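You operate a simulated robot arm through the tools that you are given. There is no shell and no other tool.

You run a simulated robot arm. Do the job below in one go: nothing can be reset, and whatever is moved stays where it is left.

TASK
Open the foot clamp, box the white cone, slip the beige cone on the blue post and clamp it. Where these are worked on the way, their far stop is far enough and under half their travel is too little: foot clamp.

It is judged by the outcome, as a careful person would: the job done as asked, and still so three seconds after it is handed in. It fails if anything else is knocked over, pushed out of place, dropped, spilled or broken.

THE ROBOT
A 7-joint arm with a two-finger gripper, fixed in place. Base frame: the origin is on the floor under the middle of its stand, x ahead of it, y to its left, z up; the work surface is at about z = 0.9. Readings come in m, rad, newtons and seconds.
With the tool pointing down near the work surface it reaches from about 0.34 to 0.72 m from the base axis. Its first joint turns from -1.152 to 1.152 rad. Payload 2.45 kg.
The TCP is the grasp point between the finger pads, 0.026 m short of the fingertips. In the tool frame z runs along the fingers and y along their closing line. The gripper opens to 0.096 m; its body begins 0.069 m behind the TCP.
Orientation is told as [roll, pitch, yaw] about the base's x, y, z axes, in that order, counted from this pose: with the fingers straight down and closing along the base's y, the tool's x points along the base's -x, its y along +y and its z along -z.

THE INTERFACE
- The arm moves only by the tool send_rows. Its argument "moves" is a list of rows, each a list of 2 entries, a list of its own where there are three numbers: the shift along the tool's x, y, z in m, then the turn, a rotation vector about the tool's x, y, z in rad. In form: [[[x, y, z], [wx, wy, wz]], ...]. A call has 1 to 20 rows; each row shifts and turns the commanded pose from where the row before left it, along the tool's axes as they then stand. "jaw" is the closure in counts, from 0 (fully open) to 255 (shut), set as the call begins (left out, the last holds). Rows are played at 5 a second. More than 0.05 m and 0.15 rad between two rows, or a gripper value outside its range, and nothing of the call is played. Where a pose cannot be reached the arm comes as near as it can. A force on the tool above 40 N (or 10 N above the force at the start of the call, whichever is more), or a blocked arm, ends the call early, and 0.2 s more pass. Each finger travels about 0.05 m/s and halts on what it meets, pressing with about 28 N; the grip force reading is that of the motor and also rises with nothing between the fingers. The clock runs only during rows and for 0.2 s after the last one: add rows that do not move to give the fingers time. The reply holds the time, the measured pose of the TCP, the force on the tool along the base axes, the opening and the grip force, in the units named above and with some noise, with the torque about the TCP (base axes, N m) and any sound that the robot's microphone picked up.
- Cameras (640 x 400 px; columns grow to the right, rows downward): "scene" is fixed at [0.1609, -0.3868, 1.4323]; the picture's right is [0.82, -0.57, 0.00], its down [-0.28, -0.41, -0.87] and it looks along [0.49, 0.71, -0.50] (base axes); focal length 283 px, centre (320, 200). "wrist" rides on the gripper at [0.082, 0.003, -0.098] in the tool frame; the picture's right is [-0.04, 1.00, 0.00], its down [-0.73, -0.03, -0.68] and it looks along [-0.68, -0.03, 0.73] (tool axes); focal length 256 px, centre (320, 200). There is no depth. A picture from a camera that has moved, and an enlarged one, comes with that camera's place and axes in the base frame and with its lens.
- capture(camera): a new picture of that camera. The clock stands still meanwhile.
- enlarge(camera, box): a new picture of the part [left, top, right, bottom] of that camera's present view, enlarged. The clock stands still meanwhile.
- sign_off(): hands the job in; it is judged then, once.

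Places have to be worked out from the pictures, the camera data and where the tool is seen. Open the gripper and draw the arm clear of the work before you hand the job in, unless the task says otherwise.

The tools are called as name(argument=value, ...) on one line, values as JSON. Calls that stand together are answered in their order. send_rows: Moves the arm, as the interface text tells. Its arguments: {"type":"object","properties":{"moves":{"type":"array","items":{"type":"array"}},"jaw":{"type":"number"}},"required":["moves"]} The other tools are called the same way: capture (camera) takes a picture; enlarge (camera, box) takes an enlarged picture of a part of a camera's view; sign_off () hands the job in.

At the start:

```text
t: 0.0
ee_pos: [0.4838, 0.0289, 1.2524]
ee_rot: [0.001, 0.001, 0.0]
wrist_force: [0.4, 0.9, -0.3]
wrist_torque: [0.01, 0.0, 0.01]
finger_gap: 0.0959
gripper_force: 0.1
```

scene: 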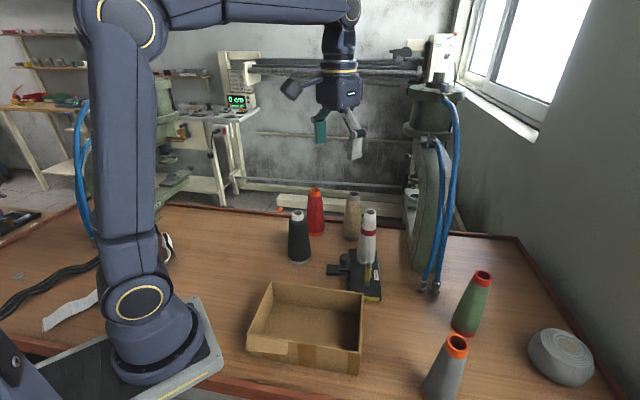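
wrist: 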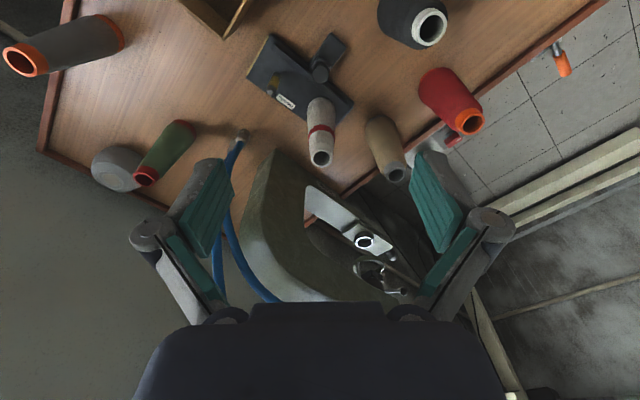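

I see a fixture with the white cone on it (with a red band) beside a beige cone, and an open cardboard box. I'll enlarge the views to understand the clamp and post.

enlarge(camera="scene", box=[270, 170, 430, 320])

enlarge(camera="wrist", box=[220, 0, 500, 200])

```text
2.67 times, centred on (350, 245) of scene
camera zoom: at [0.1609, -0.3868, 1.4323], right [0.82, -0.57, 0.0], down [-0.28, -0.41, -0.87], along [0.49, 0.71, -0.5], focal length 755 px, centre (240, 80)
```

zoom: 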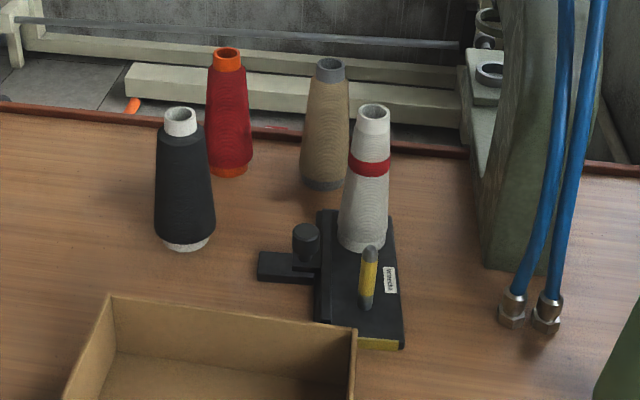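

```text
2.00 times, centred on (360, 100) of wrist
camera zoom: at [0.4035, 0.0323, 1.3515], right [0.04, 1.0, 0.0], down [0.73, -0.03, 0.68], along [0.68, -0.03, -0.73], focal length 512 px, centre (240, 400)
```

zoom: 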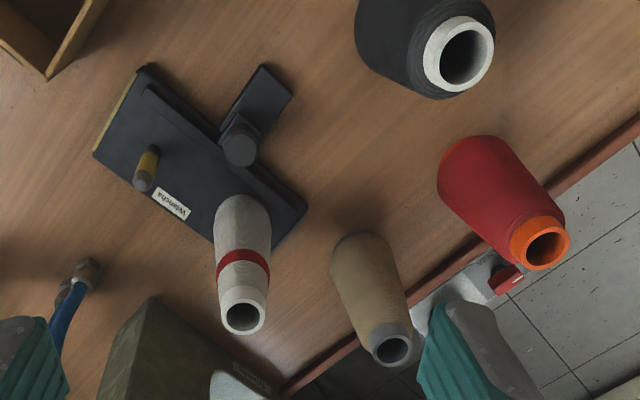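

I need sharper detail on the fixture: the peg with yellow, the knob block and the rail. I'm zooming further.

enlarge(camera="scene", box=[325, 240, 389, 304])

enlarge(camera="wrist", box=[240, 20, 370, 120])

enlarge(camera="scene", box=[230, 250, 400, 400])

```text
6.25 times, centred on (357, 272) of scene
camera zoom: at [0.1609, -0.3868, 1.4323], right [0.82, -0.57, 0.0], down [-0.28, -0.41, -0.87], along [0.49, 0.71, -0.5], focal length 1770 px, centre (89, -250)
```

zoom: 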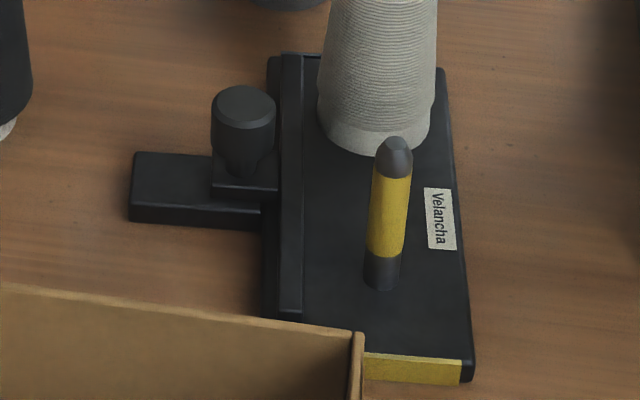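

```text
4.00 times, centred on (305, 70) of wrist
camera zoom: at [0.4035, 0.0323, 1.3515], right [0.04, 1.0, 0.0], down [0.73, -0.03, 0.68], along [0.68, -0.03, -0.73], focal length 1024 px, centre (380, 720)
```

zoom: 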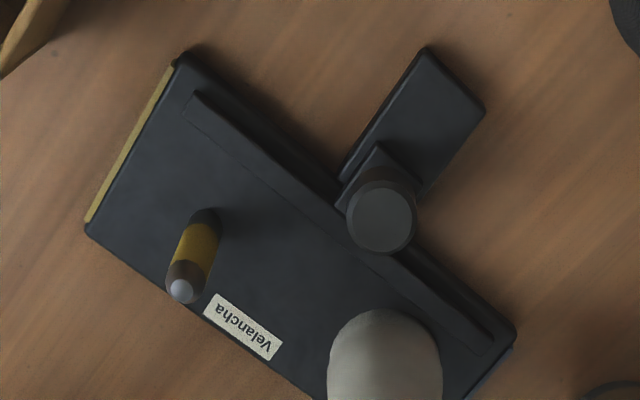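

```text
2.67 times, centred on (315, 325) of scene
camera zoom: at [0.1609, -0.3868, 1.4323], right [0.82, -0.57, 0.0], down [-0.28, -0.41, -0.87], along [0.49, 0.71, -0.5], focal length 755 px, centre (333, -133)
```

zoom: 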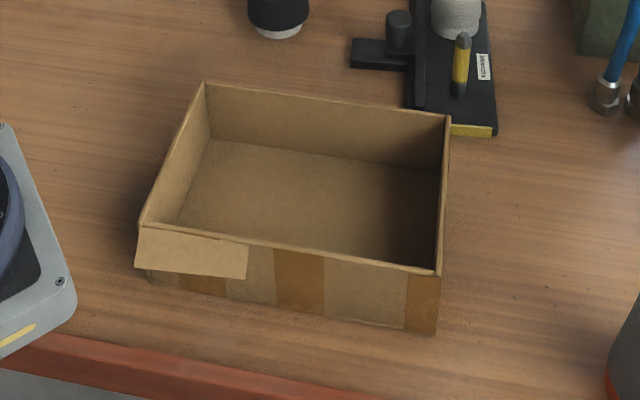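

The fixture has a yellow post and a hidden post under the white cone, with a side rail and a knob on a small slide; the knob top is near (0.523, 0.027, 0.952). I'll move back and lower with the open gripper to see the clamp from above in the wrist camera.

send_rows(moves=[[[0.021, 0, 0.02], [0, 0, 0]], [[0.021, 0, 0.02], [0, 0, 0]], [[0.021, 0, 0.02], [0, 0, 0]], [[0.021, 0, 0.02], [0, 0, 0]], [[0, 0, 0], [0, 0, 0]]], jaw=0)

capture(camera="wrist")

capture(camera="scene")

```text
t: 1.2
ee_pos: [0.4008, 0.028, 1.1712]
ee_rot: [0.002, -0.001, -0.001]
wrist_force: [1.1, 0.7, 0.5]
wrist_torque: [0.03, -0.02, 0.01]
finger_gap: 0.0959
gripper_force: 0.1
```

```text
taken
camera wrist: at [0.3189, 0.0315, 1.27], right [0.04, 1.0, 0.0], down [0.73, -0.03, 0.68], along [0.68, -0.03, -0.73], focal length 256 px, centre (320, 200)
```

wrist: 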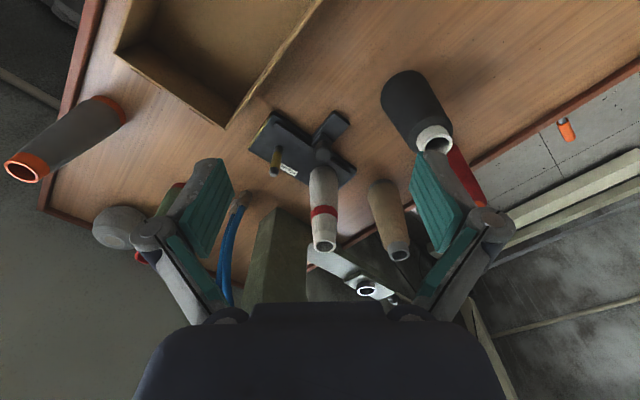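

```text
taken
```

scene: 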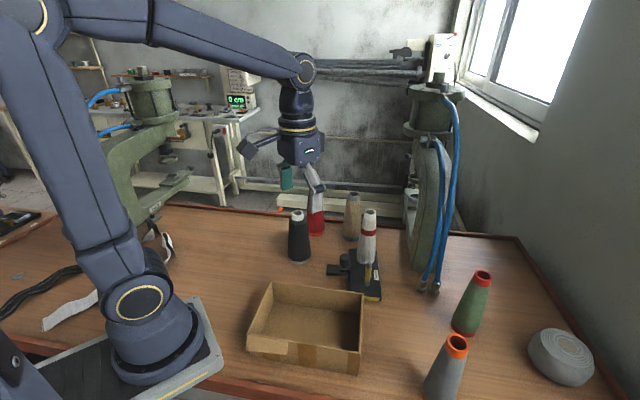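

Zooming into the clamp from this closer pose.

enlarge(camera="wrist", box=[240, 90, 370, 190])

enlarge(camera="wrist", box=[290, 150, 450, 270])

```text
4.00 times, centred on (305, 140) of wrist
camera zoom: at [0.3189, 0.0315, 1.27], right [0.04, 1.0, 0.0], down [0.73, -0.03, 0.68], along [0.68, -0.03, -0.73], focal length 1024 px, centre (380, 440)
```

zoom: 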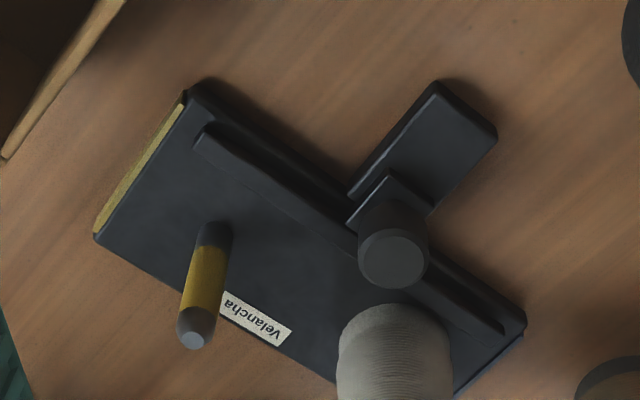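

```text
3.33 times, centred on (370, 210) of wrist
camera zoom: at [0.3189, 0.0315, 1.27], right [0.04, 1.0, 0.0], down [0.73, -0.03, 0.68], along [0.68, -0.03, -0.73], focal length 853 px, centre (153, 167)
```

zoom: 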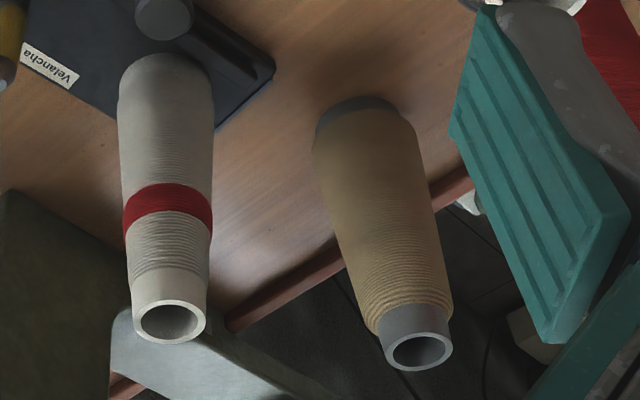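

The blue edge stripe sits at the white cone's end of the plate, so the post under the white cone is the blue one. The clamp looks like a carriage with a knob (centre about (0.525, 0.027), top z≈0.952) sliding outward along its bar. I'll move above the knob and yaw the gripper so the fingers close along the slide direction.

send_rows(moves=[[[-0.031, 0, 0.005], [0, 0, 0]], [[-0.031, 0, 0.005], [0, 0, 0]], [[-0.031, 0, 0.005], [0, 0, 0]], [[-0.031, 0, 0.005], [0, 0, 0]], [[0, 0, 0], [0, 0, -0.1264]], [[0, 0, 0], [0, 0, -0.1264]], [[0, 0, 0], [0, 0, -0.1264]], [[0, 0, 0], [0, 0, -0.1264]], [[0, 0, 0], [0, 0, -0.1264]], [[0, 0, 0], [0, 0, -0.1264]], [[0, 0, 0], [0, 0, -0.1264]], [[0, 0, 0], [0, 0, 0]]], jaw=100)

capture(camera="wrist")

enlarge(camera="scene", box=[240, 80, 440, 300])

```text
t: 3.8
ee_pos: [0.5248, 0.0279, 1.1531]
ee_rot: [0.0, 0.0, 0.884]
wrist_force: [-0.6, -0.9, 0.5]
wrist_torque: [-0.01, 0.06, 0.01]
finger_gap: 0.0581
gripper_force: 0.0
```

```text
taken
camera wrist: at [0.4708, -0.0323, 1.2515], right [-0.75, 0.66, 0.0], down [0.49, 0.55, 0.68], along [0.45, 0.51, -0.73], focal length 256 px, centre (320, 200)
```

wrist: 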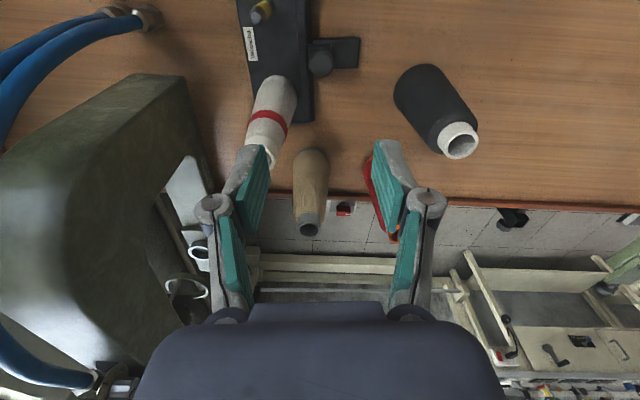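

```text
1.82 times, centred on (340, 190) of scene
camera zoom: at [0.1609, -0.3868, 1.4323], right [0.82, -0.57, 0.0], down [-0.28, -0.41, -0.87], along [0.49, 0.71, -0.5], focal length 515 px, centre (284, 218)
```

zoom: 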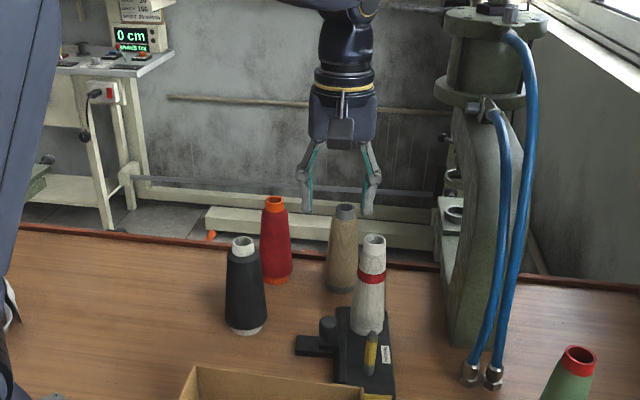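

Yaw aligned: the plate's rail is vertical in the wrist view and the bar points right. I'll zoom on the clamp to refine knob position.

enlarge(camera="wrist", box=[225, 0, 385, 130])

enlarge(camera="scene", box=[270, 110, 400, 210])

```text
3.08 times, centred on (305, 65) of wrist
camera zoom: at [0.4708, -0.0323, 1.2515], right [-0.75, 0.66, 0.0], down [0.49, 0.55, 0.68], along [0.45, 0.51, -0.73], focal length 788 px, centre (366, 615)
```

zoom: 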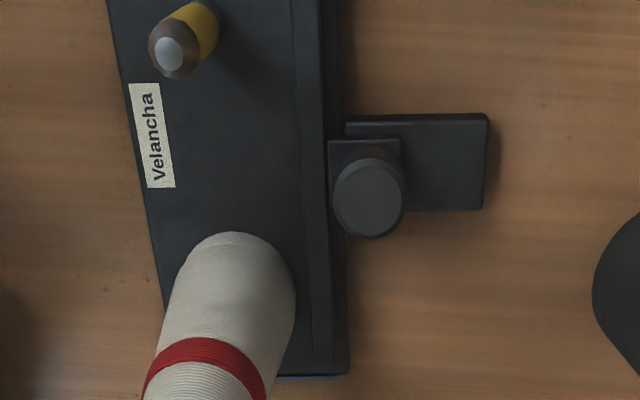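

```text
4.00 times, centred on (335, 160) of scene
camera zoom: at [0.1609, -0.3868, 1.4323], right [0.82, -0.57, 0.0], down [-0.28, -0.41, -0.87], along [0.49, 0.71, -0.5], focal length 1133 px, centre (260, 360)
```

zoom: 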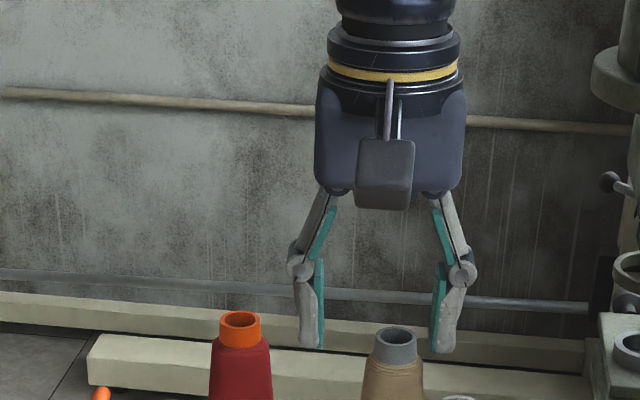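

The gripper body is about 0.08 m wide, so I'll lean it 0.25 rad away from the white cone (towards the camera side), then descend to z≈1.02 above the knob and look again.

send_rows(moves=[[[0, 0, 0], [0, -0.125, 0]], [[0, 0, 0], [0, -0.125, 0]], [[0.009, 0, 0.032], [0, 0, 0]], [[0.009, 0, 0.032], [0, 0, 0]], [[0.009, 0, 0.032], [0, 0, 0]], [[0.009, 0, 0.032], [0, 0, 0]], [[0, 0, 0], [0, 0, 0]]], jaw=100)

capture(camera="wrist")

enlarge(camera="scene", box=[280, 150, 420, 310])

```text
t: 5.4
ee_pos: [0.5231, 0.0256, 1.0184]
ee_rot: [0.001, -0.248, 0.882]
wrist_force: [-0.7, 0.8, -0.6]
wrist_torque: [0.02, -0.01, 0.0]
finger_gap: 0.0583
gripper_force: 0.0
```

```text
taken
camera wrist: at [0.455, -0.0515, 1.0948], right [-0.75, 0.66, 0.01], down [0.37, 0.4, 0.84], along [0.55, 0.63, -0.54], focal length 256 px, centre (320, 200)
```

wrist: 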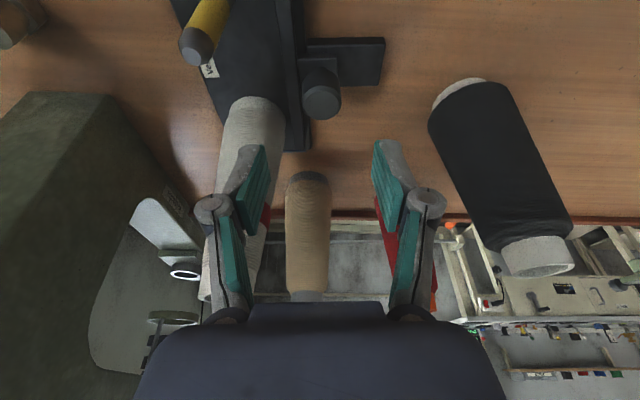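

```text
2.50 times, centred on (350, 230) of scene
camera zoom: at [0.1609, -0.3868, 1.4323], right [0.82, -0.57, 0.0], down [-0.28, -0.41, -0.87], along [0.49, 0.71, -0.5], focal length 708 px, centre (245, 125)
```

zoom: 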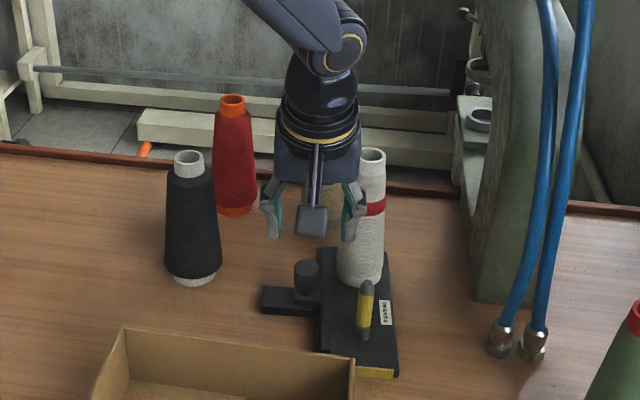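

The knob is centred between the fingers in the wrist view (tool y offset <1 mm), and about 5 mm toward the camera along tool x. I'll narrow the jaw to ~43 mm and descend so the tips straddle the knob with the tips at about z≈0.932.

send_rows(moves=[[[0, 0, 0], [0, 0, 0]], [[0, 0, 0], [0, 0, 0]], [[0.0069, 0, 0.014], [0, 0, 0]], [[0.0069, 0, 0.014], [0, 0, 0]], [[0.0069, 0, 0.014], [0, 0, 0]], [[0, 0, 0.007], [0, 0, 0]], [[0, 0, 0], [0, 0, 0]]], jaw=140)

capture(camera="wrist")

enlarge(camera="scene", box=[300, 190, 420, 310])

```text
t: 7.0
ee_pos: [0.5176, 0.0197, 0.9655]
ee_rot: [0.0, -0.25, 0.882]
wrist_force: [0.4, -0.2, -0.5]
wrist_torque: [0.03, -0.03, 0.04]
finger_gap: 0.0433
gripper_force: 0.1
```

```text
taken
camera wrist: at [0.4498, -0.0578, 1.042], right [-0.75, 0.66, 0.01], down [0.37, 0.4, 0.84], along [0.55, 0.63, -0.54], focal length 256 px, centre (320, 200)
```

wrist: 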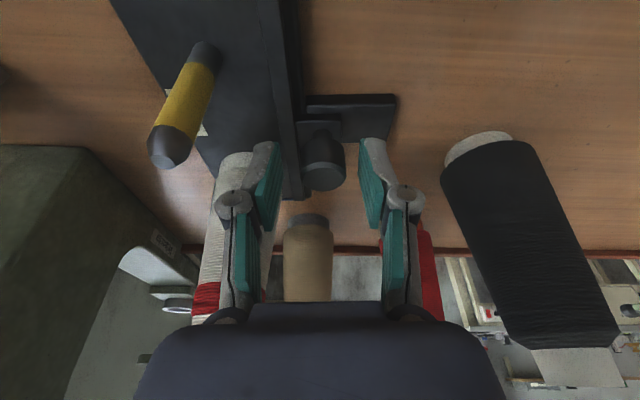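

```text
3.33 times, centred on (360, 250) of scene
camera zoom: at [0.1609, -0.3868, 1.4323], right [0.82, -0.57, 0.0], down [-0.28, -0.41, -0.87], along [0.49, 0.71, -0.5], focal length 944 px, centre (187, 33)
```

zoom: 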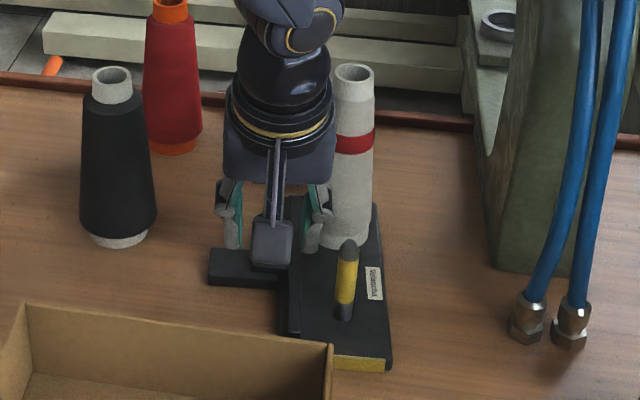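

The fingers straddle the knob; I'm zooming to check the alignment and depth before the final few mm.

enlarge(camera="wrist", box=[230, 80, 430, 240])

enlarge(camera="scene", box=[330, 230, 390, 290])

```text
2.50 times, centred on (330, 160) of wrist
camera zoom: at [0.4498, -0.0578, 1.042], right [-0.75, 0.66, 0.01], down [0.37, 0.4, 0.84], along [0.55, 0.63, -0.54], focal length 640 px, centre (295, 300)
```

zoom: 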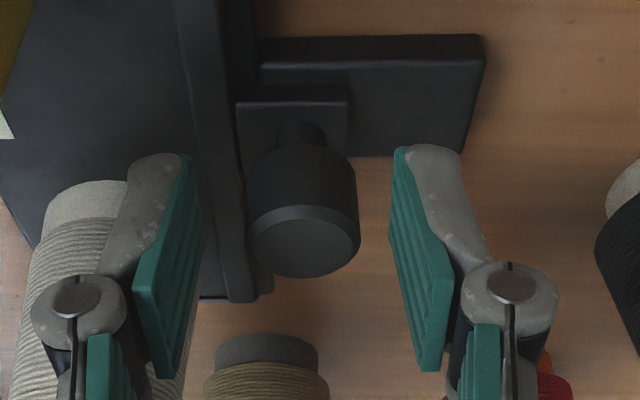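

```text
6.67 times, centred on (360, 260) of scene
camera zoom: at [0.1609, -0.3868, 1.4323], right [0.82, -0.57, 0.0], down [-0.28, -0.41, -0.87], along [0.49, 0.71, -0.5], focal length 1888 px, centre (53, -200)
```

zoom: 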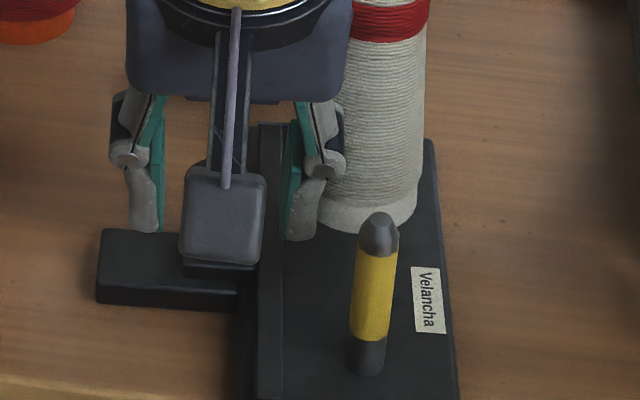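

Triangulation puts the knob top at z≈0.954 and tool offset (-4, +1.4, +12.6) mm, so the tips already overlap it by ~13 mm. I'll go 7 mm deeper along the tool axis, then close on the knob.

send_rows(moves=[[[-0.001, 0.001, 0.007], [0, 0, 0]], [[0, 0, 0], [0, 0, 0]]], jaw=140)

send_rows(moves=[[[0, 0, 0], [0, 0, 0]], [[0, 0, 0], [0, 0, 0]], [[0, 0, 0], [0, 0, 0]], [[0, 0, 0], [0, 0, 0]]], jaw=255)

capture(camera="wrist")

```text
t: 7.6
ee_pos: [0.5187, 0.0233, 0.9604]
ee_rot: [-0.001, -0.247, 0.883]
wrist_force: [0.6, 1.0, 0.2]
wrist_torque: [0.02, 0.0, 0.04]
finger_gap: 0.0435
gripper_force: 0.0
```

```text
t: 8.6
ee_pos: [0.5185, 0.0224, 0.9587]
ee_rot: [0.001, -0.251, 0.886]
wrist_force: [-2.7, 2.3, 1.4]
wrist_torque: [0.0, 0.1, 0.05]
finger_gap: 0.0252
gripper_force: 28.2
```

```text
taken
camera wrist: at [0.4507, -0.0549, 1.0356], right [-0.75, 0.66, 0.01], down [0.37, 0.4, 0.84], along [0.55, 0.63, -0.54], focal length 256 px, centre (320, 200)
```

wrist: 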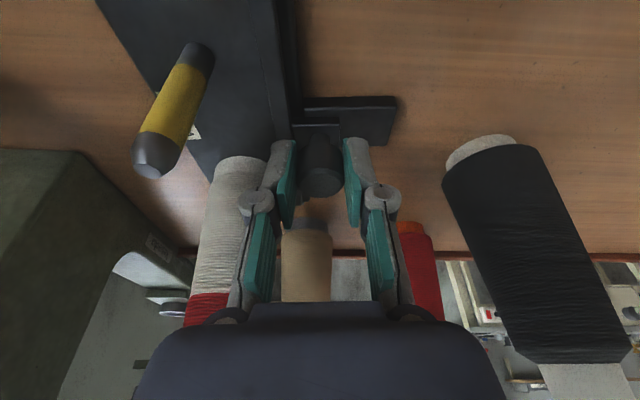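

The knob is held (gap 25 mm, grip 28 N). I'll pull it outward along the bar (tool +y) in small steps and watch the force.

send_rows(moves=[[[0, 0.004, 0], [0, 0, 0]], [[0, 0.004, 0], [0, 0, 0]], [[0, 0.004, 0], [0, 0, 0]], [[0, 0, 0], [0, 0, 0]]], jaw=255)

capture(camera="wrist")

enlarge(camera="scene", box=[300, 190, 420, 310])

```text
t: 9.6
ee_pos: [0.5091, 0.0303, 0.9596]
ee_rot: [0.0, -0.251, 0.882]
wrist_force: [2.4, 3.1, 0.0]
wrist_torque: [0.23, -0.22, -0.02]
finger_gap: 0.0252
gripper_force: 28.2
```

```text
taken
camera wrist: at [0.4416, -0.0472, 1.0357], right [-0.75, 0.66, 0.01], down [0.37, 0.4, 0.84], along [0.55, 0.63, -0.54], focal length 256 px, centre (320, 200)
```

wrist: 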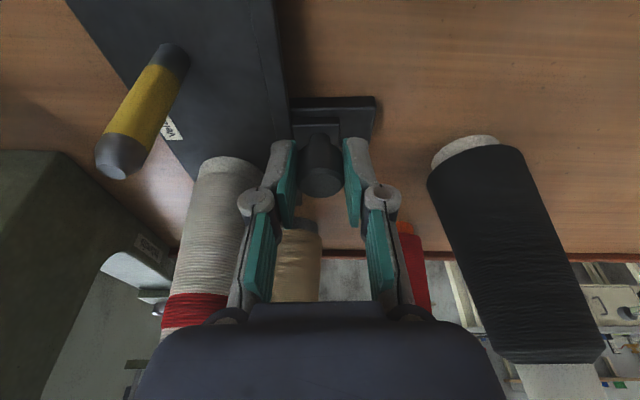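

```text
3.33 times, centred on (360, 250) of scene
camera zoom: at [0.1611, -0.3867, 1.4323], right [0.82, -0.57, 0.0], down [-0.28, -0.41, -0.87], along [0.49, 0.71, -0.5], focal length 944 px, centre (187, 33)
```

zoom: 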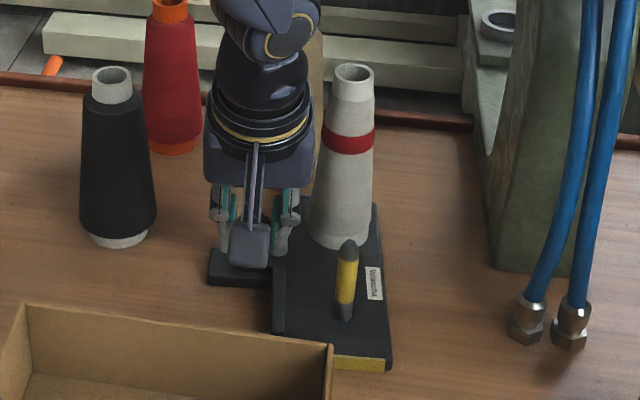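

The rail (jaw) moved with the knob by 12 mm, at low force. I'll continue in small steps until it meets its stop.

send_rows(moves=[[[0, 0.003, 0], [0, 0, 0]], [[0, 0.003, 0], [0, 0, 0]], [[0, 0, 0], [0, 0, 0]]], jaw=255)

enlarge(camera="wrist", box=[230, 70, 430, 230])

```text
t: 10.4
ee_pos: [0.5044, 0.0336, 0.9594]
ee_rot: [0.0, -0.251, 0.882]
wrist_force: [2.1, 2.8, 0.8]
wrist_torque: [0.0, 0.07, 0.03]
finger_gap: 0.0253
gripper_force: 27.7
```

```text
2.50 times, centred on (330, 150) of wrist
camera zoom: at [0.4368, -0.0434, 1.0361], right [-0.75, 0.66, 0.01], down [0.37, 0.4, 0.84], along [0.55, 0.63, -0.54], focal length 640 px, centre (295, 325)
```

zoom: 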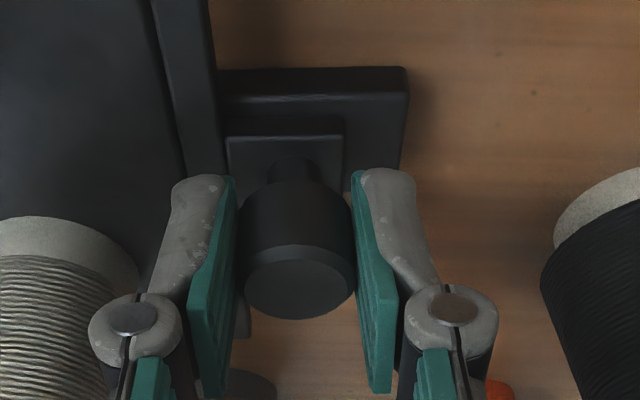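

Now 18 mm out with only ~3.5 N of force, and about 16 mm of bar is left beyond the carriage. I'm continuing outward.

send_rows(moves=[[[0, 0.003, 0], [0, 0, 0]], [[0, 0.003, 0], [0, 0, 0]], [[0, 0, 0], [0, 0, 0]]], jaw=255)

enlarge(camera="wrist", box=[230, 70, 430, 230])

enlarge(camera="scene", box=[300, 190, 420, 310])

```text
t: 11.2
ee_pos: [0.4998, 0.0381, 0.9607]
ee_rot: [0.001, -0.25, 0.885]
wrist_force: [1.4, 2.4, 0.5]
wrist_torque: [0.06, -0.08, 0.0]
finger_gap: 0.025
gripper_force: 28.3
```

```text
2.50 times, centred on (330, 150) of wrist
camera zoom: at [0.4321, -0.0399, 1.0363], right [-0.75, 0.66, 0.01], down [0.37, 0.4, 0.84], along [0.55, 0.63, -0.54], focal length 640 px, centre (295, 325)
```

zoom: 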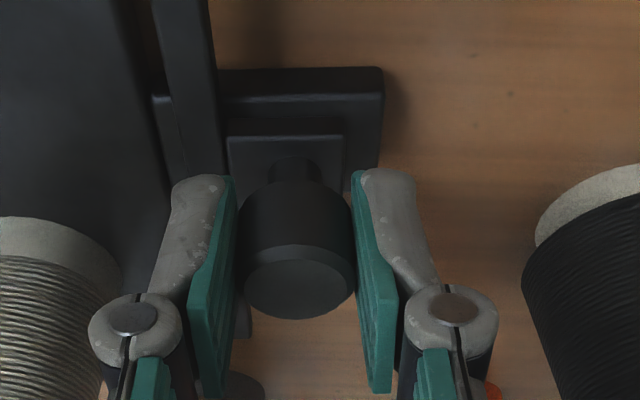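

```text
3.33 times, centred on (360, 250) of scene
camera zoom: at [0.1611, -0.3867, 1.4323], right [0.82, -0.57, 0.0], down [-0.28, -0.41, -0.87], along [0.49, 0.71, -0.5], focal length 944 px, centre (187, 33)
```

zoom: 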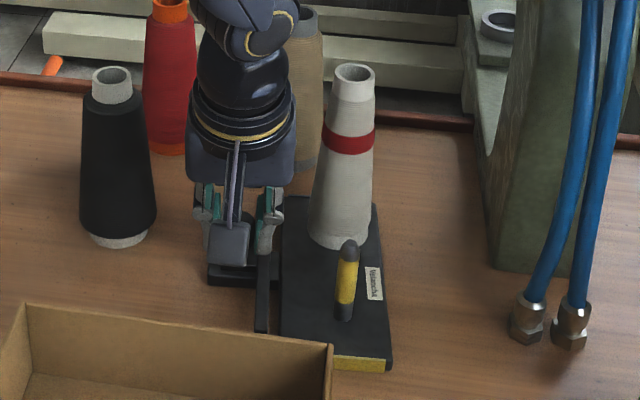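

The long jaw travels with the knob and is now clear of the plate (24 mm out). I'll carry on a few more mm to reach the far stop.

send_rows(moves=[[[0, 0.003, 0], [0, 0, 0]], [[0, 0.003, 0], [0, 0, 0]], [[0, 0, 0], [0, 0, 0]]], jaw=255)

enlarge(camera="wrist", box=[230, 70, 430, 230])

```text
t: 12.0
ee_pos: [0.4953, 0.04, 0.9591]
ee_rot: [0.0, -0.25, 0.885]
wrist_force: [0.1, 1.0, -0.7]
wrist_torque: [0.0, -0.1, -0.02]
finger_gap: 0.0249
gripper_force: 27.9
```

```text
2.50 times, centred on (330, 150) of wrist
camera zoom: at [0.4276, -0.0361, 1.0362], right [-0.75, 0.66, 0.01], down [0.37, 0.4, 0.84], along [0.55, 0.63, -0.54], focal length 640 px, centre (295, 325)
```

zoom: 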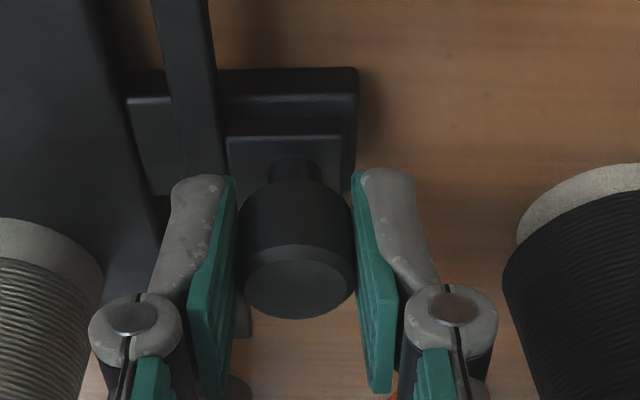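

Now 30 mm out, force still near zero, and the carriage is ~3.5 mm from the bar end. I'll take 1.5 mm steps to feel for the stop.

send_rows(moves=[[[0, 0.0015, 0], [0, 0, 0]], [[0, 0.0015, 0], [0, 0, 0]], [[0, 0, 0], [0, 0, 0]]], jaw=255)

enlarge(camera="wrist", box=[230, 70, 430, 230])

```text
t: 12.8
ee_pos: [0.4939, 0.0428, 0.9614]
ee_rot: [0.001, -0.25, 0.883]
wrist_force: [3.1, -1.8, 0.0]
wrist_torque: [-0.1, 0.03, 0.04]
finger_gap: 0.025
gripper_force: 27.8
```

```text
2.50 times, centred on (330, 150) of wrist
camera zoom: at [0.4254, -0.0342, 1.0364], right [-0.75, 0.66, 0.01], down [0.37, 0.4, 0.84], along [0.55, 0.63, -0.54], focal length 640 px, centre (295, 325)
```

zoom: 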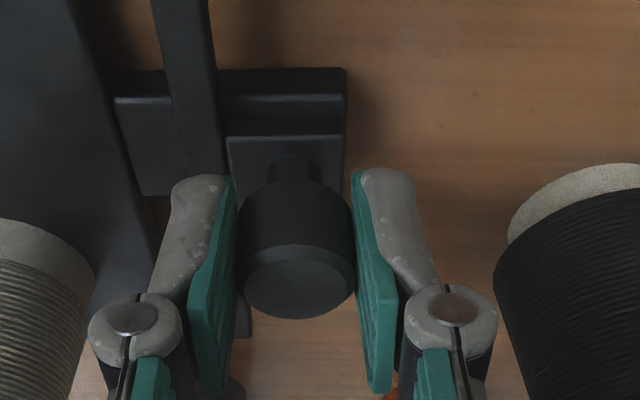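

The carriage is nearly flush with the bar end and a reaction of ~3.5 N appears; I'll add one small step to confirm the stop.

send_rows(moves=[[[0, 0.0015, 0], [0, 0, 0]], [[0, 0, 0], [0, 0, 0]]], jaw=255)

enlarge(camera="scene", box=[300, 190, 420, 310])

```text
t: 13.4
ee_pos: [0.4919, 0.0439, 0.9615]
ee_rot: [0.0, -0.249, 0.882]
wrist_force: [3.3, -3.9, -0.3]
wrist_torque: [0.51, -0.48, -0.11]
finger_gap: 0.0249
gripper_force: 28.0
```

```text
3.33 times, centred on (360, 250) of scene
camera zoom: at [0.1611, -0.3869, 1.4323], right [0.82, -0.57, 0.0], down [-0.28, -0.41, -0.87], along [0.49, 0.71, -0.5], focal length 944 px, centre (187, 33)
```

zoom: 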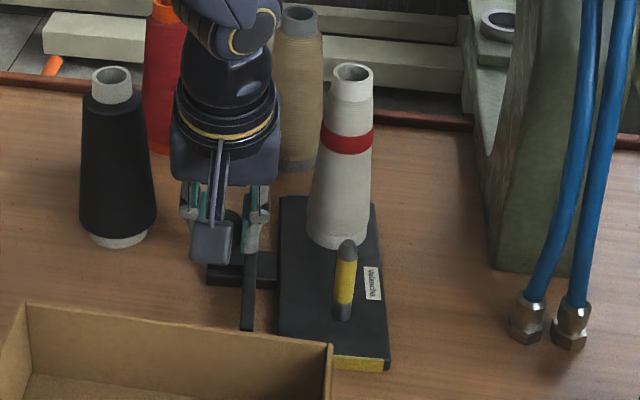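

The reaction climbed to ~5 N with the carriage at the bar end: the clamp is at its far stop and the jaw is ~30 mm clear of the cone's foot. I'll release the knob and retreat upward along the tool axis.

send_rows(moves=[[[0, 0, 0], [0, 0, 0]], [[0, 0, 0], [0, 0, 0]], [[0, 0, 0], [0, 0, 0]]], jaw=140)

send_rows(moves=[[[0, 0, -0.02], [0, 0, 0]], [[0, 0, -0.03], [0, 0, 0]], [[0, 0, -0.04], [0, 0, 0]], [[0, 0, -0.05], [0, 0, 0]], [[0, 0, -0.05], [0, 0, 0]], [[0, 0, 0], [0, 0.125, 0]], [[0, 0, 0], [0, 0.125, 0]], [[0, 0, 0], [0, 0, 0]]], jaw=140)

capture(camera="scene")

capture(camera="wrist")

```text
t: 14.2
ee_pos: [0.4926, 0.0428, 0.9608]
ee_rot: [0.001, -0.25, 0.883]
wrist_force: [-0.4, 0.2, -0.5]
wrist_torque: [-0.01, -0.02, 0.0]
finger_gap: 0.0432
gripper_force: 0.1
```

```text
t: 16.0
ee_pos: [0.4614, 0.0089, 1.1443]
ee_rot: [0.0, 0.003, 0.883]
wrist_force: [0.2, -0.2, 0.5]
wrist_torque: [0.0, 0.02, -0.02]
finger_gap: 0.0431
gripper_force: 0.0
```

```text
taken
```

scene: 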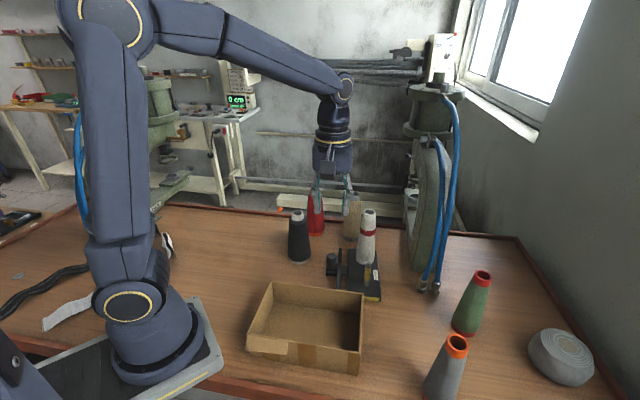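

```text
taken
camera wrist: at [0.4079, -0.0517, 1.2435], right [-0.75, 0.67, 0.0], down [0.49, 0.55, 0.68], along [0.45, 0.51, -0.73], focal length 256 px, centre (320, 200)
```

wrist: 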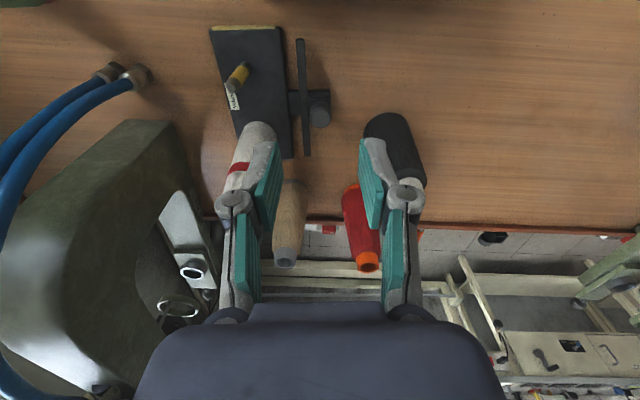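

The clamp jaw is open. I'll check whether the fixture stayed in place using the same scene zoom as at the start.

enlarge(camera="scene", box=[325, 240, 389, 304])

enlarge(camera="wrist", box=[190, 15, 350, 145])

enlarge(camera="scene", box=[270, 170, 430, 320])

```text
6.25 times, centred on (357, 272) of scene
camera zoom: at [0.1609, -0.3868, 1.4323], right [0.82, -0.57, 0.0], down [-0.28, -0.41, -0.87], along [0.49, 0.71, -0.5], focal length 1770 px, centre (89, -250)
```

zoom: 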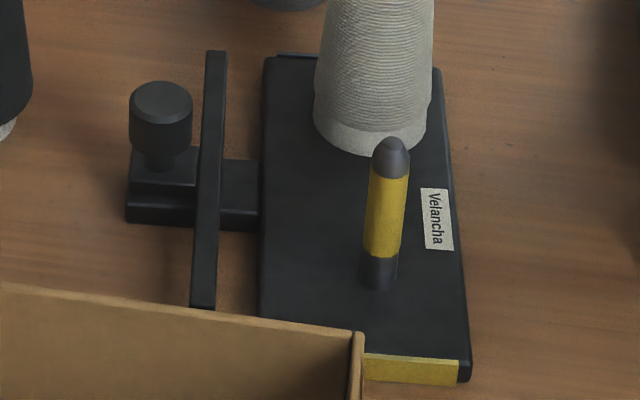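

```text
3.08 times, centred on (270, 80) of wrist
camera zoom: at [0.4079, -0.0517, 1.2435], right [-0.75, 0.67, 0.0], down [0.49, 0.55, 0.68], along [0.45, 0.51, -0.73], focal length 788 px, centre (474, 569)
```

zoom: 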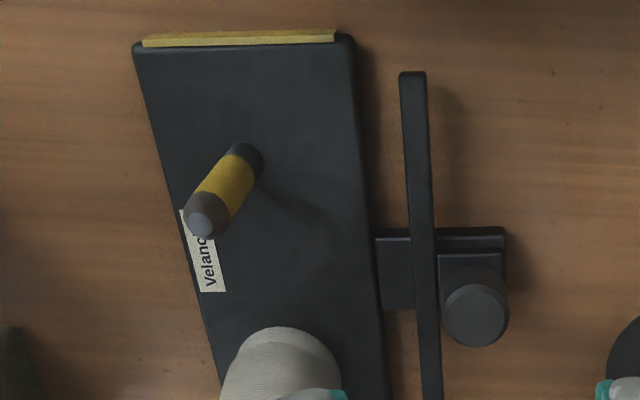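

```text
2.67 times, centred on (350, 245) of scene
camera zoom: at [0.1609, -0.3868, 1.4323], right [0.82, -0.57, 0.0], down [-0.28, -0.41, -0.87], along [0.49, 0.71, -0.5], focal length 755 px, centre (240, 80)
```

zoom: 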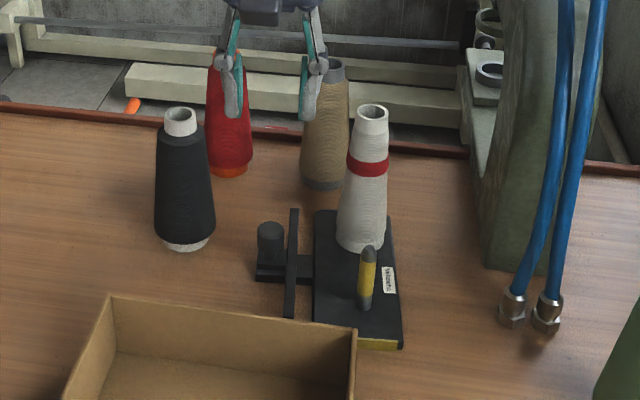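

The fixture shifted only about 1 mm, jaw well clear. Next I'll move above the white cone (est. (0.595, 0.026), top z≈1.06) at a safe height with the gripper opened to ~65 mm, and look.

send_rows(moves=[[[-0.0245, -0.0231, 0], [0, 0, 0]], [[-0.0245, -0.0231, 0], [0, 0, 0]], [[-0.0245, -0.0231, 0], [0, 0, 0]], [[-0.0245, -0.0231, 0], [0, 0, 0]], [[0, 0, 0], [0, 0, 0]]], jaw=82)

capture(camera="wrist")

capture(camera="scene")

```text
t: 17.2
ee_pos: [0.5955, 0.026, 1.1444]
ee_rot: [0.0, 0.0, 0.882]
wrist_force: [0.5, -0.7, 0.1]
wrist_torque: [0.0, 0.02, 0.03]
finger_gap: 0.065
gripper_force: 0.0
```

```text
taken
camera wrist: at [0.542, -0.035, 1.2442], right [-0.75, 0.66, 0.0], down [0.49, 0.55, 0.68], along [0.45, 0.51, -0.73], focal length 256 px, centre (320, 200)
```

wrist: 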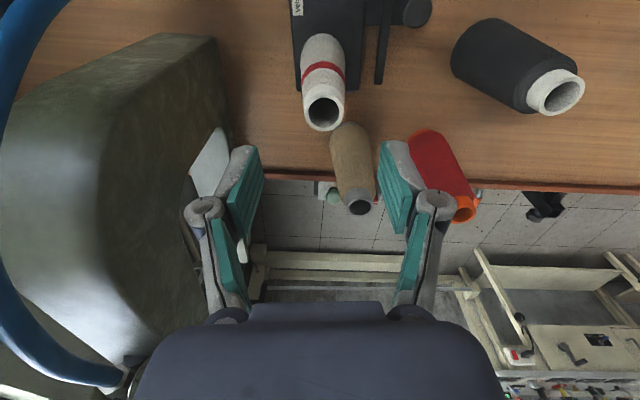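

```text
taken
```

scene: 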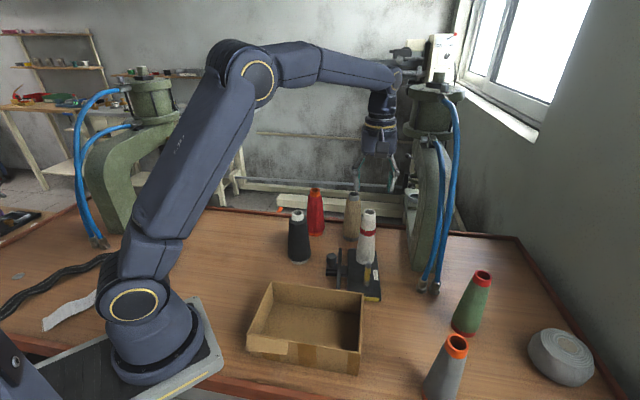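

The white cone's top sits within ~2 mm of the tool axis; the machine column is ~0.12 m off the finger line, so it is clear. I'll descend straight to TCP z≈1.025, keeping the fingers open at 65 mm.

send_rows(moves=[[[0.001, 0.002, 0.03], [0, 0, 0]], [[0, 0, 0.03], [0, 0, 0]], [[0, 0, 0.03], [0, 0, 0]], [[0, 0, 0.029], [0, 0, 0]], [[0, 0, 0], [0, 0, 0]]], jaw=82)

capture(camera="wrist")

enlarge(camera="scene", box=[300, 130, 440, 290])

```text
t: 18.4
ee_pos: [0.594, 0.0264, 1.0247]
ee_rot: [0.0, -0.002, 0.885]
wrist_force: [0.5, 0.6, 0.3]
wrist_torque: [0.02, 0.0, 0.03]
finger_gap: 0.0648
gripper_force: 0.0
```

```text
taken
camera wrist: at [0.5396, -0.0343, 1.1242], right [-0.75, 0.66, 0.0], down [0.49, 0.55, 0.68], along [0.45, 0.51, -0.73], focal length 256 px, centre (320, 200)
```

wrist: 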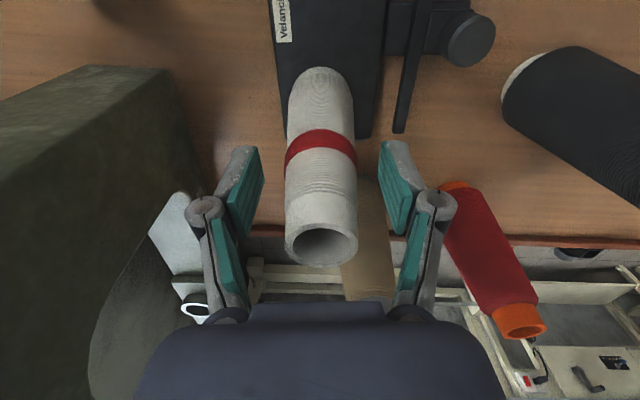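

```text
2.50 times, centred on (370, 210) of scene
camera zoom: at [0.1609, -0.3868, 1.4323], right [0.82, -0.57, 0.0], down [-0.28, -0.41, -0.87], along [0.49, 0.71, -0.5], focal length 708 px, centre (195, 175)
```

zoom: 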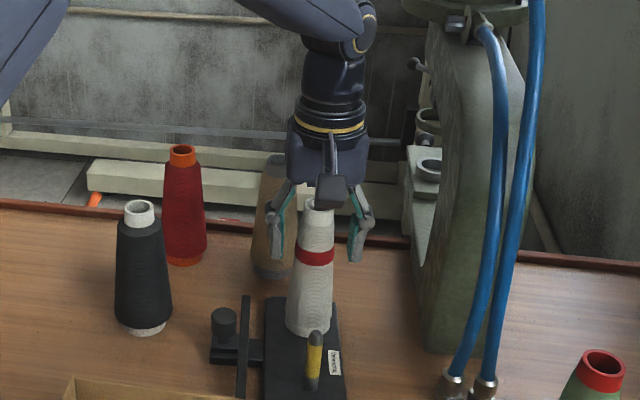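

The cone is centred between the pads (within 2 mm), top rim ~37 mm above the TCP and clear of the palm. I'll close the fingers.

send_rows(moves=[[[0, 0, 0], [0, 0, 0]], [[0, 0, 0], [0, 0, 0]], [[0, 0, 0], [0, 0, 0]], [[0, 0, 0], [0, 0, 0]], [[0, 0, 0], [0, 0, 0]]], jaw=255)

capture(camera="wrist")

```text
t: 19.6
ee_pos: [0.5931, 0.0255, 1.0256]
ee_rot: [-0.002, 0.0, 0.882]
wrist_force: [0.6, -0.1, -0.8]
wrist_torque: [-0.03, -0.01, 0.02]
finger_gap: 0.0375
gripper_force: 28.5
```

```text
taken
camera wrist: at [0.5396, -0.0343, 1.1246], right [-0.75, 0.66, 0.0], down [0.49, 0.55, 0.68], along [0.45, 0.51, -0.73], focal length 256 px, centre (320, 200)
```

wrist: 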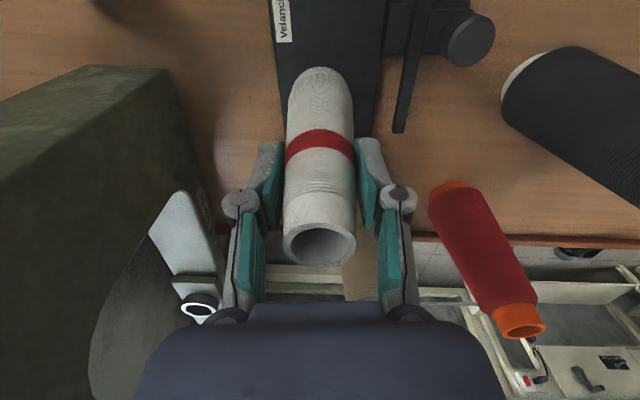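

Held at 37.5 mm with 28 N. I'll lift straight up, first 2 cm and check the readings.

send_rows(moves=[[[0, 0, -0.01], [0, 0, 0]], [[0, 0, -0.01], [0, 0, 0]], [[0, 0, -0.01], [0, 0, 0]], [[0, 0, 0], [0, 0, 0]]], jaw=255)

capture(camera="wrist")

enlarge(camera="scene", box=[300, 130, 440, 290])

```text
t: 20.6
ee_pos: [0.5938, 0.0252, 1.0555]
ee_rot: [0.002, -0.001, 0.884]
wrist_force: [-0.2, 0.1, -0.5]
wrist_torque: [0.01, 0.01, -0.05]
finger_gap: 0.0374
gripper_force: 27.7
```

```text
taken
camera wrist: at [0.5393, -0.0349, 1.1548], right [-0.75, 0.66, 0.0], down [0.49, 0.55, 0.68], along [0.45, 0.51, -0.73], focal length 256 px, centre (320, 200)
```

wrist: 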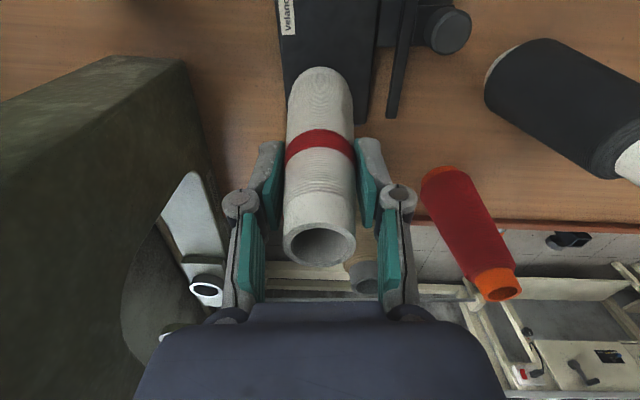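

```text
2.50 times, centred on (370, 210) of scene
camera zoom: at [0.1609, -0.3868, 1.4323], right [0.82, -0.57, 0.0], down [-0.28, -0.41, -0.87], along [0.49, 0.71, -0.5], focal length 708 px, centre (195, 175)
```

zoom: 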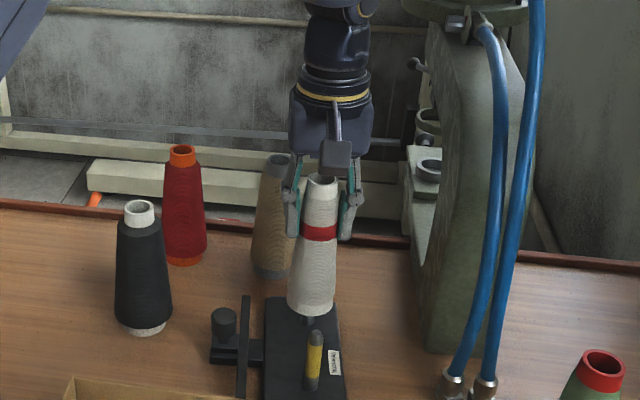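

The cone rises cleanly with the hand and the fixture stays down, revealing the bottom of the post. I continue lifting to about z≈1.18.

send_rows(moves=[[[0, 0, -0.02], [0, 0, 0]], [[0, 0, -0.025], [0, 0, 0]], [[0, 0, -0.025], [0, 0, 0]], [[0, 0, -0.025], [0, 0, 0]], [[0, 0, -0.025], [0, 0, 0]], [[0, 0, 0], [0, 0, 0]]], jaw=255)

enlarge(camera="scene", box=[300, 130, 440, 310])

capture(camera="wrist")

```text
t: 22.0
ee_pos: [0.5924, 0.0255, 1.1747]
ee_rot: [0.002, 0.0, 0.883]
wrist_force: [0.5, -0.2, -0.1]
wrist_torque: [-0.01, -0.01, -0.01]
finger_gap: 0.0375
gripper_force: 28.5
```

```text
2.22 times, centred on (370, 220) of scene
camera zoom: at [0.1609, -0.3868, 1.4323], right [0.82, -0.57, 0.0], down [-0.28, -0.41, -0.87], along [0.49, 0.71, -0.5], focal length 629 px, centre (209, 156)
```

zoom: 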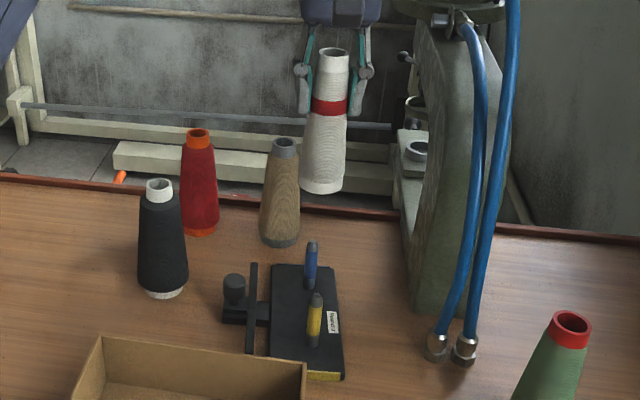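

```text
taken
camera wrist: at [0.5392, -0.0352, 1.2749], right [-0.75, 0.66, 0.0], down [0.49, 0.55, 0.68], along [0.45, 0.51, -0.73], focal length 256 px, centre (320, 200)
```

wrist: 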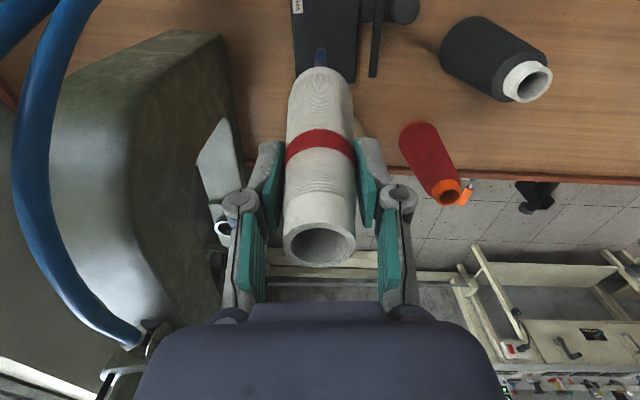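

The blue post is revealed and the white cone is held clear (bottom ≈1.06). I'll carry it over the box to about (0.385, -0.10), well above the rim and the yellow post.

send_rows(moves=[[[0.015, 0.005, 0], [0, 0, 0]], [[0.028, 0.01, 0], [0, 0, 0]], [[0.03, 0.0105, 0], [0, 0, 0]], [[0.03, 0.0105, 0], [0, 0, 0]], [[0.03, 0.0105, 0], [0, 0, 0]], [[0.03, 0.0105, 0], [0, 0, 0]], [[0.03, 0.0105, 0], [0, 0, 0]], [[0.025, 0.009, 0], [0, 0, 0]], [[0.0106, 0.0041, 0], [0, 0, 0]], [[0, 0, 0], [0, 0, 0]]], jaw=255)

capture(camera="wrist")

capture(camera="scene")

```text
t: 24.2
ee_pos: [0.385, -0.0996, 1.1754]
ee_rot: [0.001, 0.0, 0.882]
wrist_force: [0.1, 0.6, -0.5]
wrist_torque: [0.0, -0.01, 0.02]
finger_gap: 0.0376
gripper_force: 27.9
```

```text
taken
camera wrist: at [0.3318, -0.1613, 1.2747], right [-0.75, 0.66, 0.0], down [0.49, 0.55, 0.68], along [0.45, 0.51, -0.73], focal length 256 px, centre (320, 200)
```

wrist: 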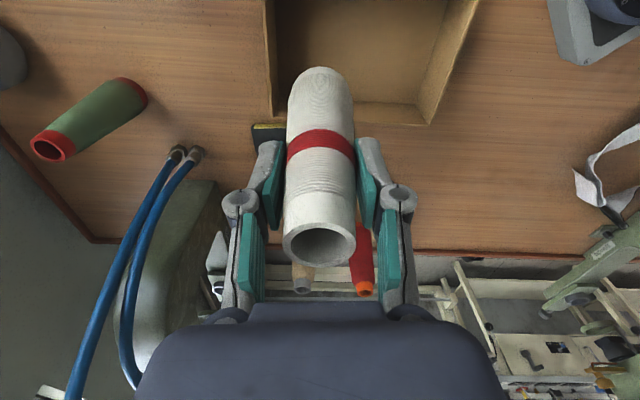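

```text
taken
```

scene: 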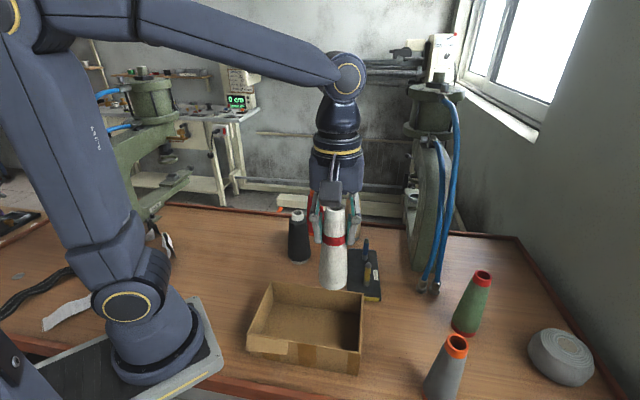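

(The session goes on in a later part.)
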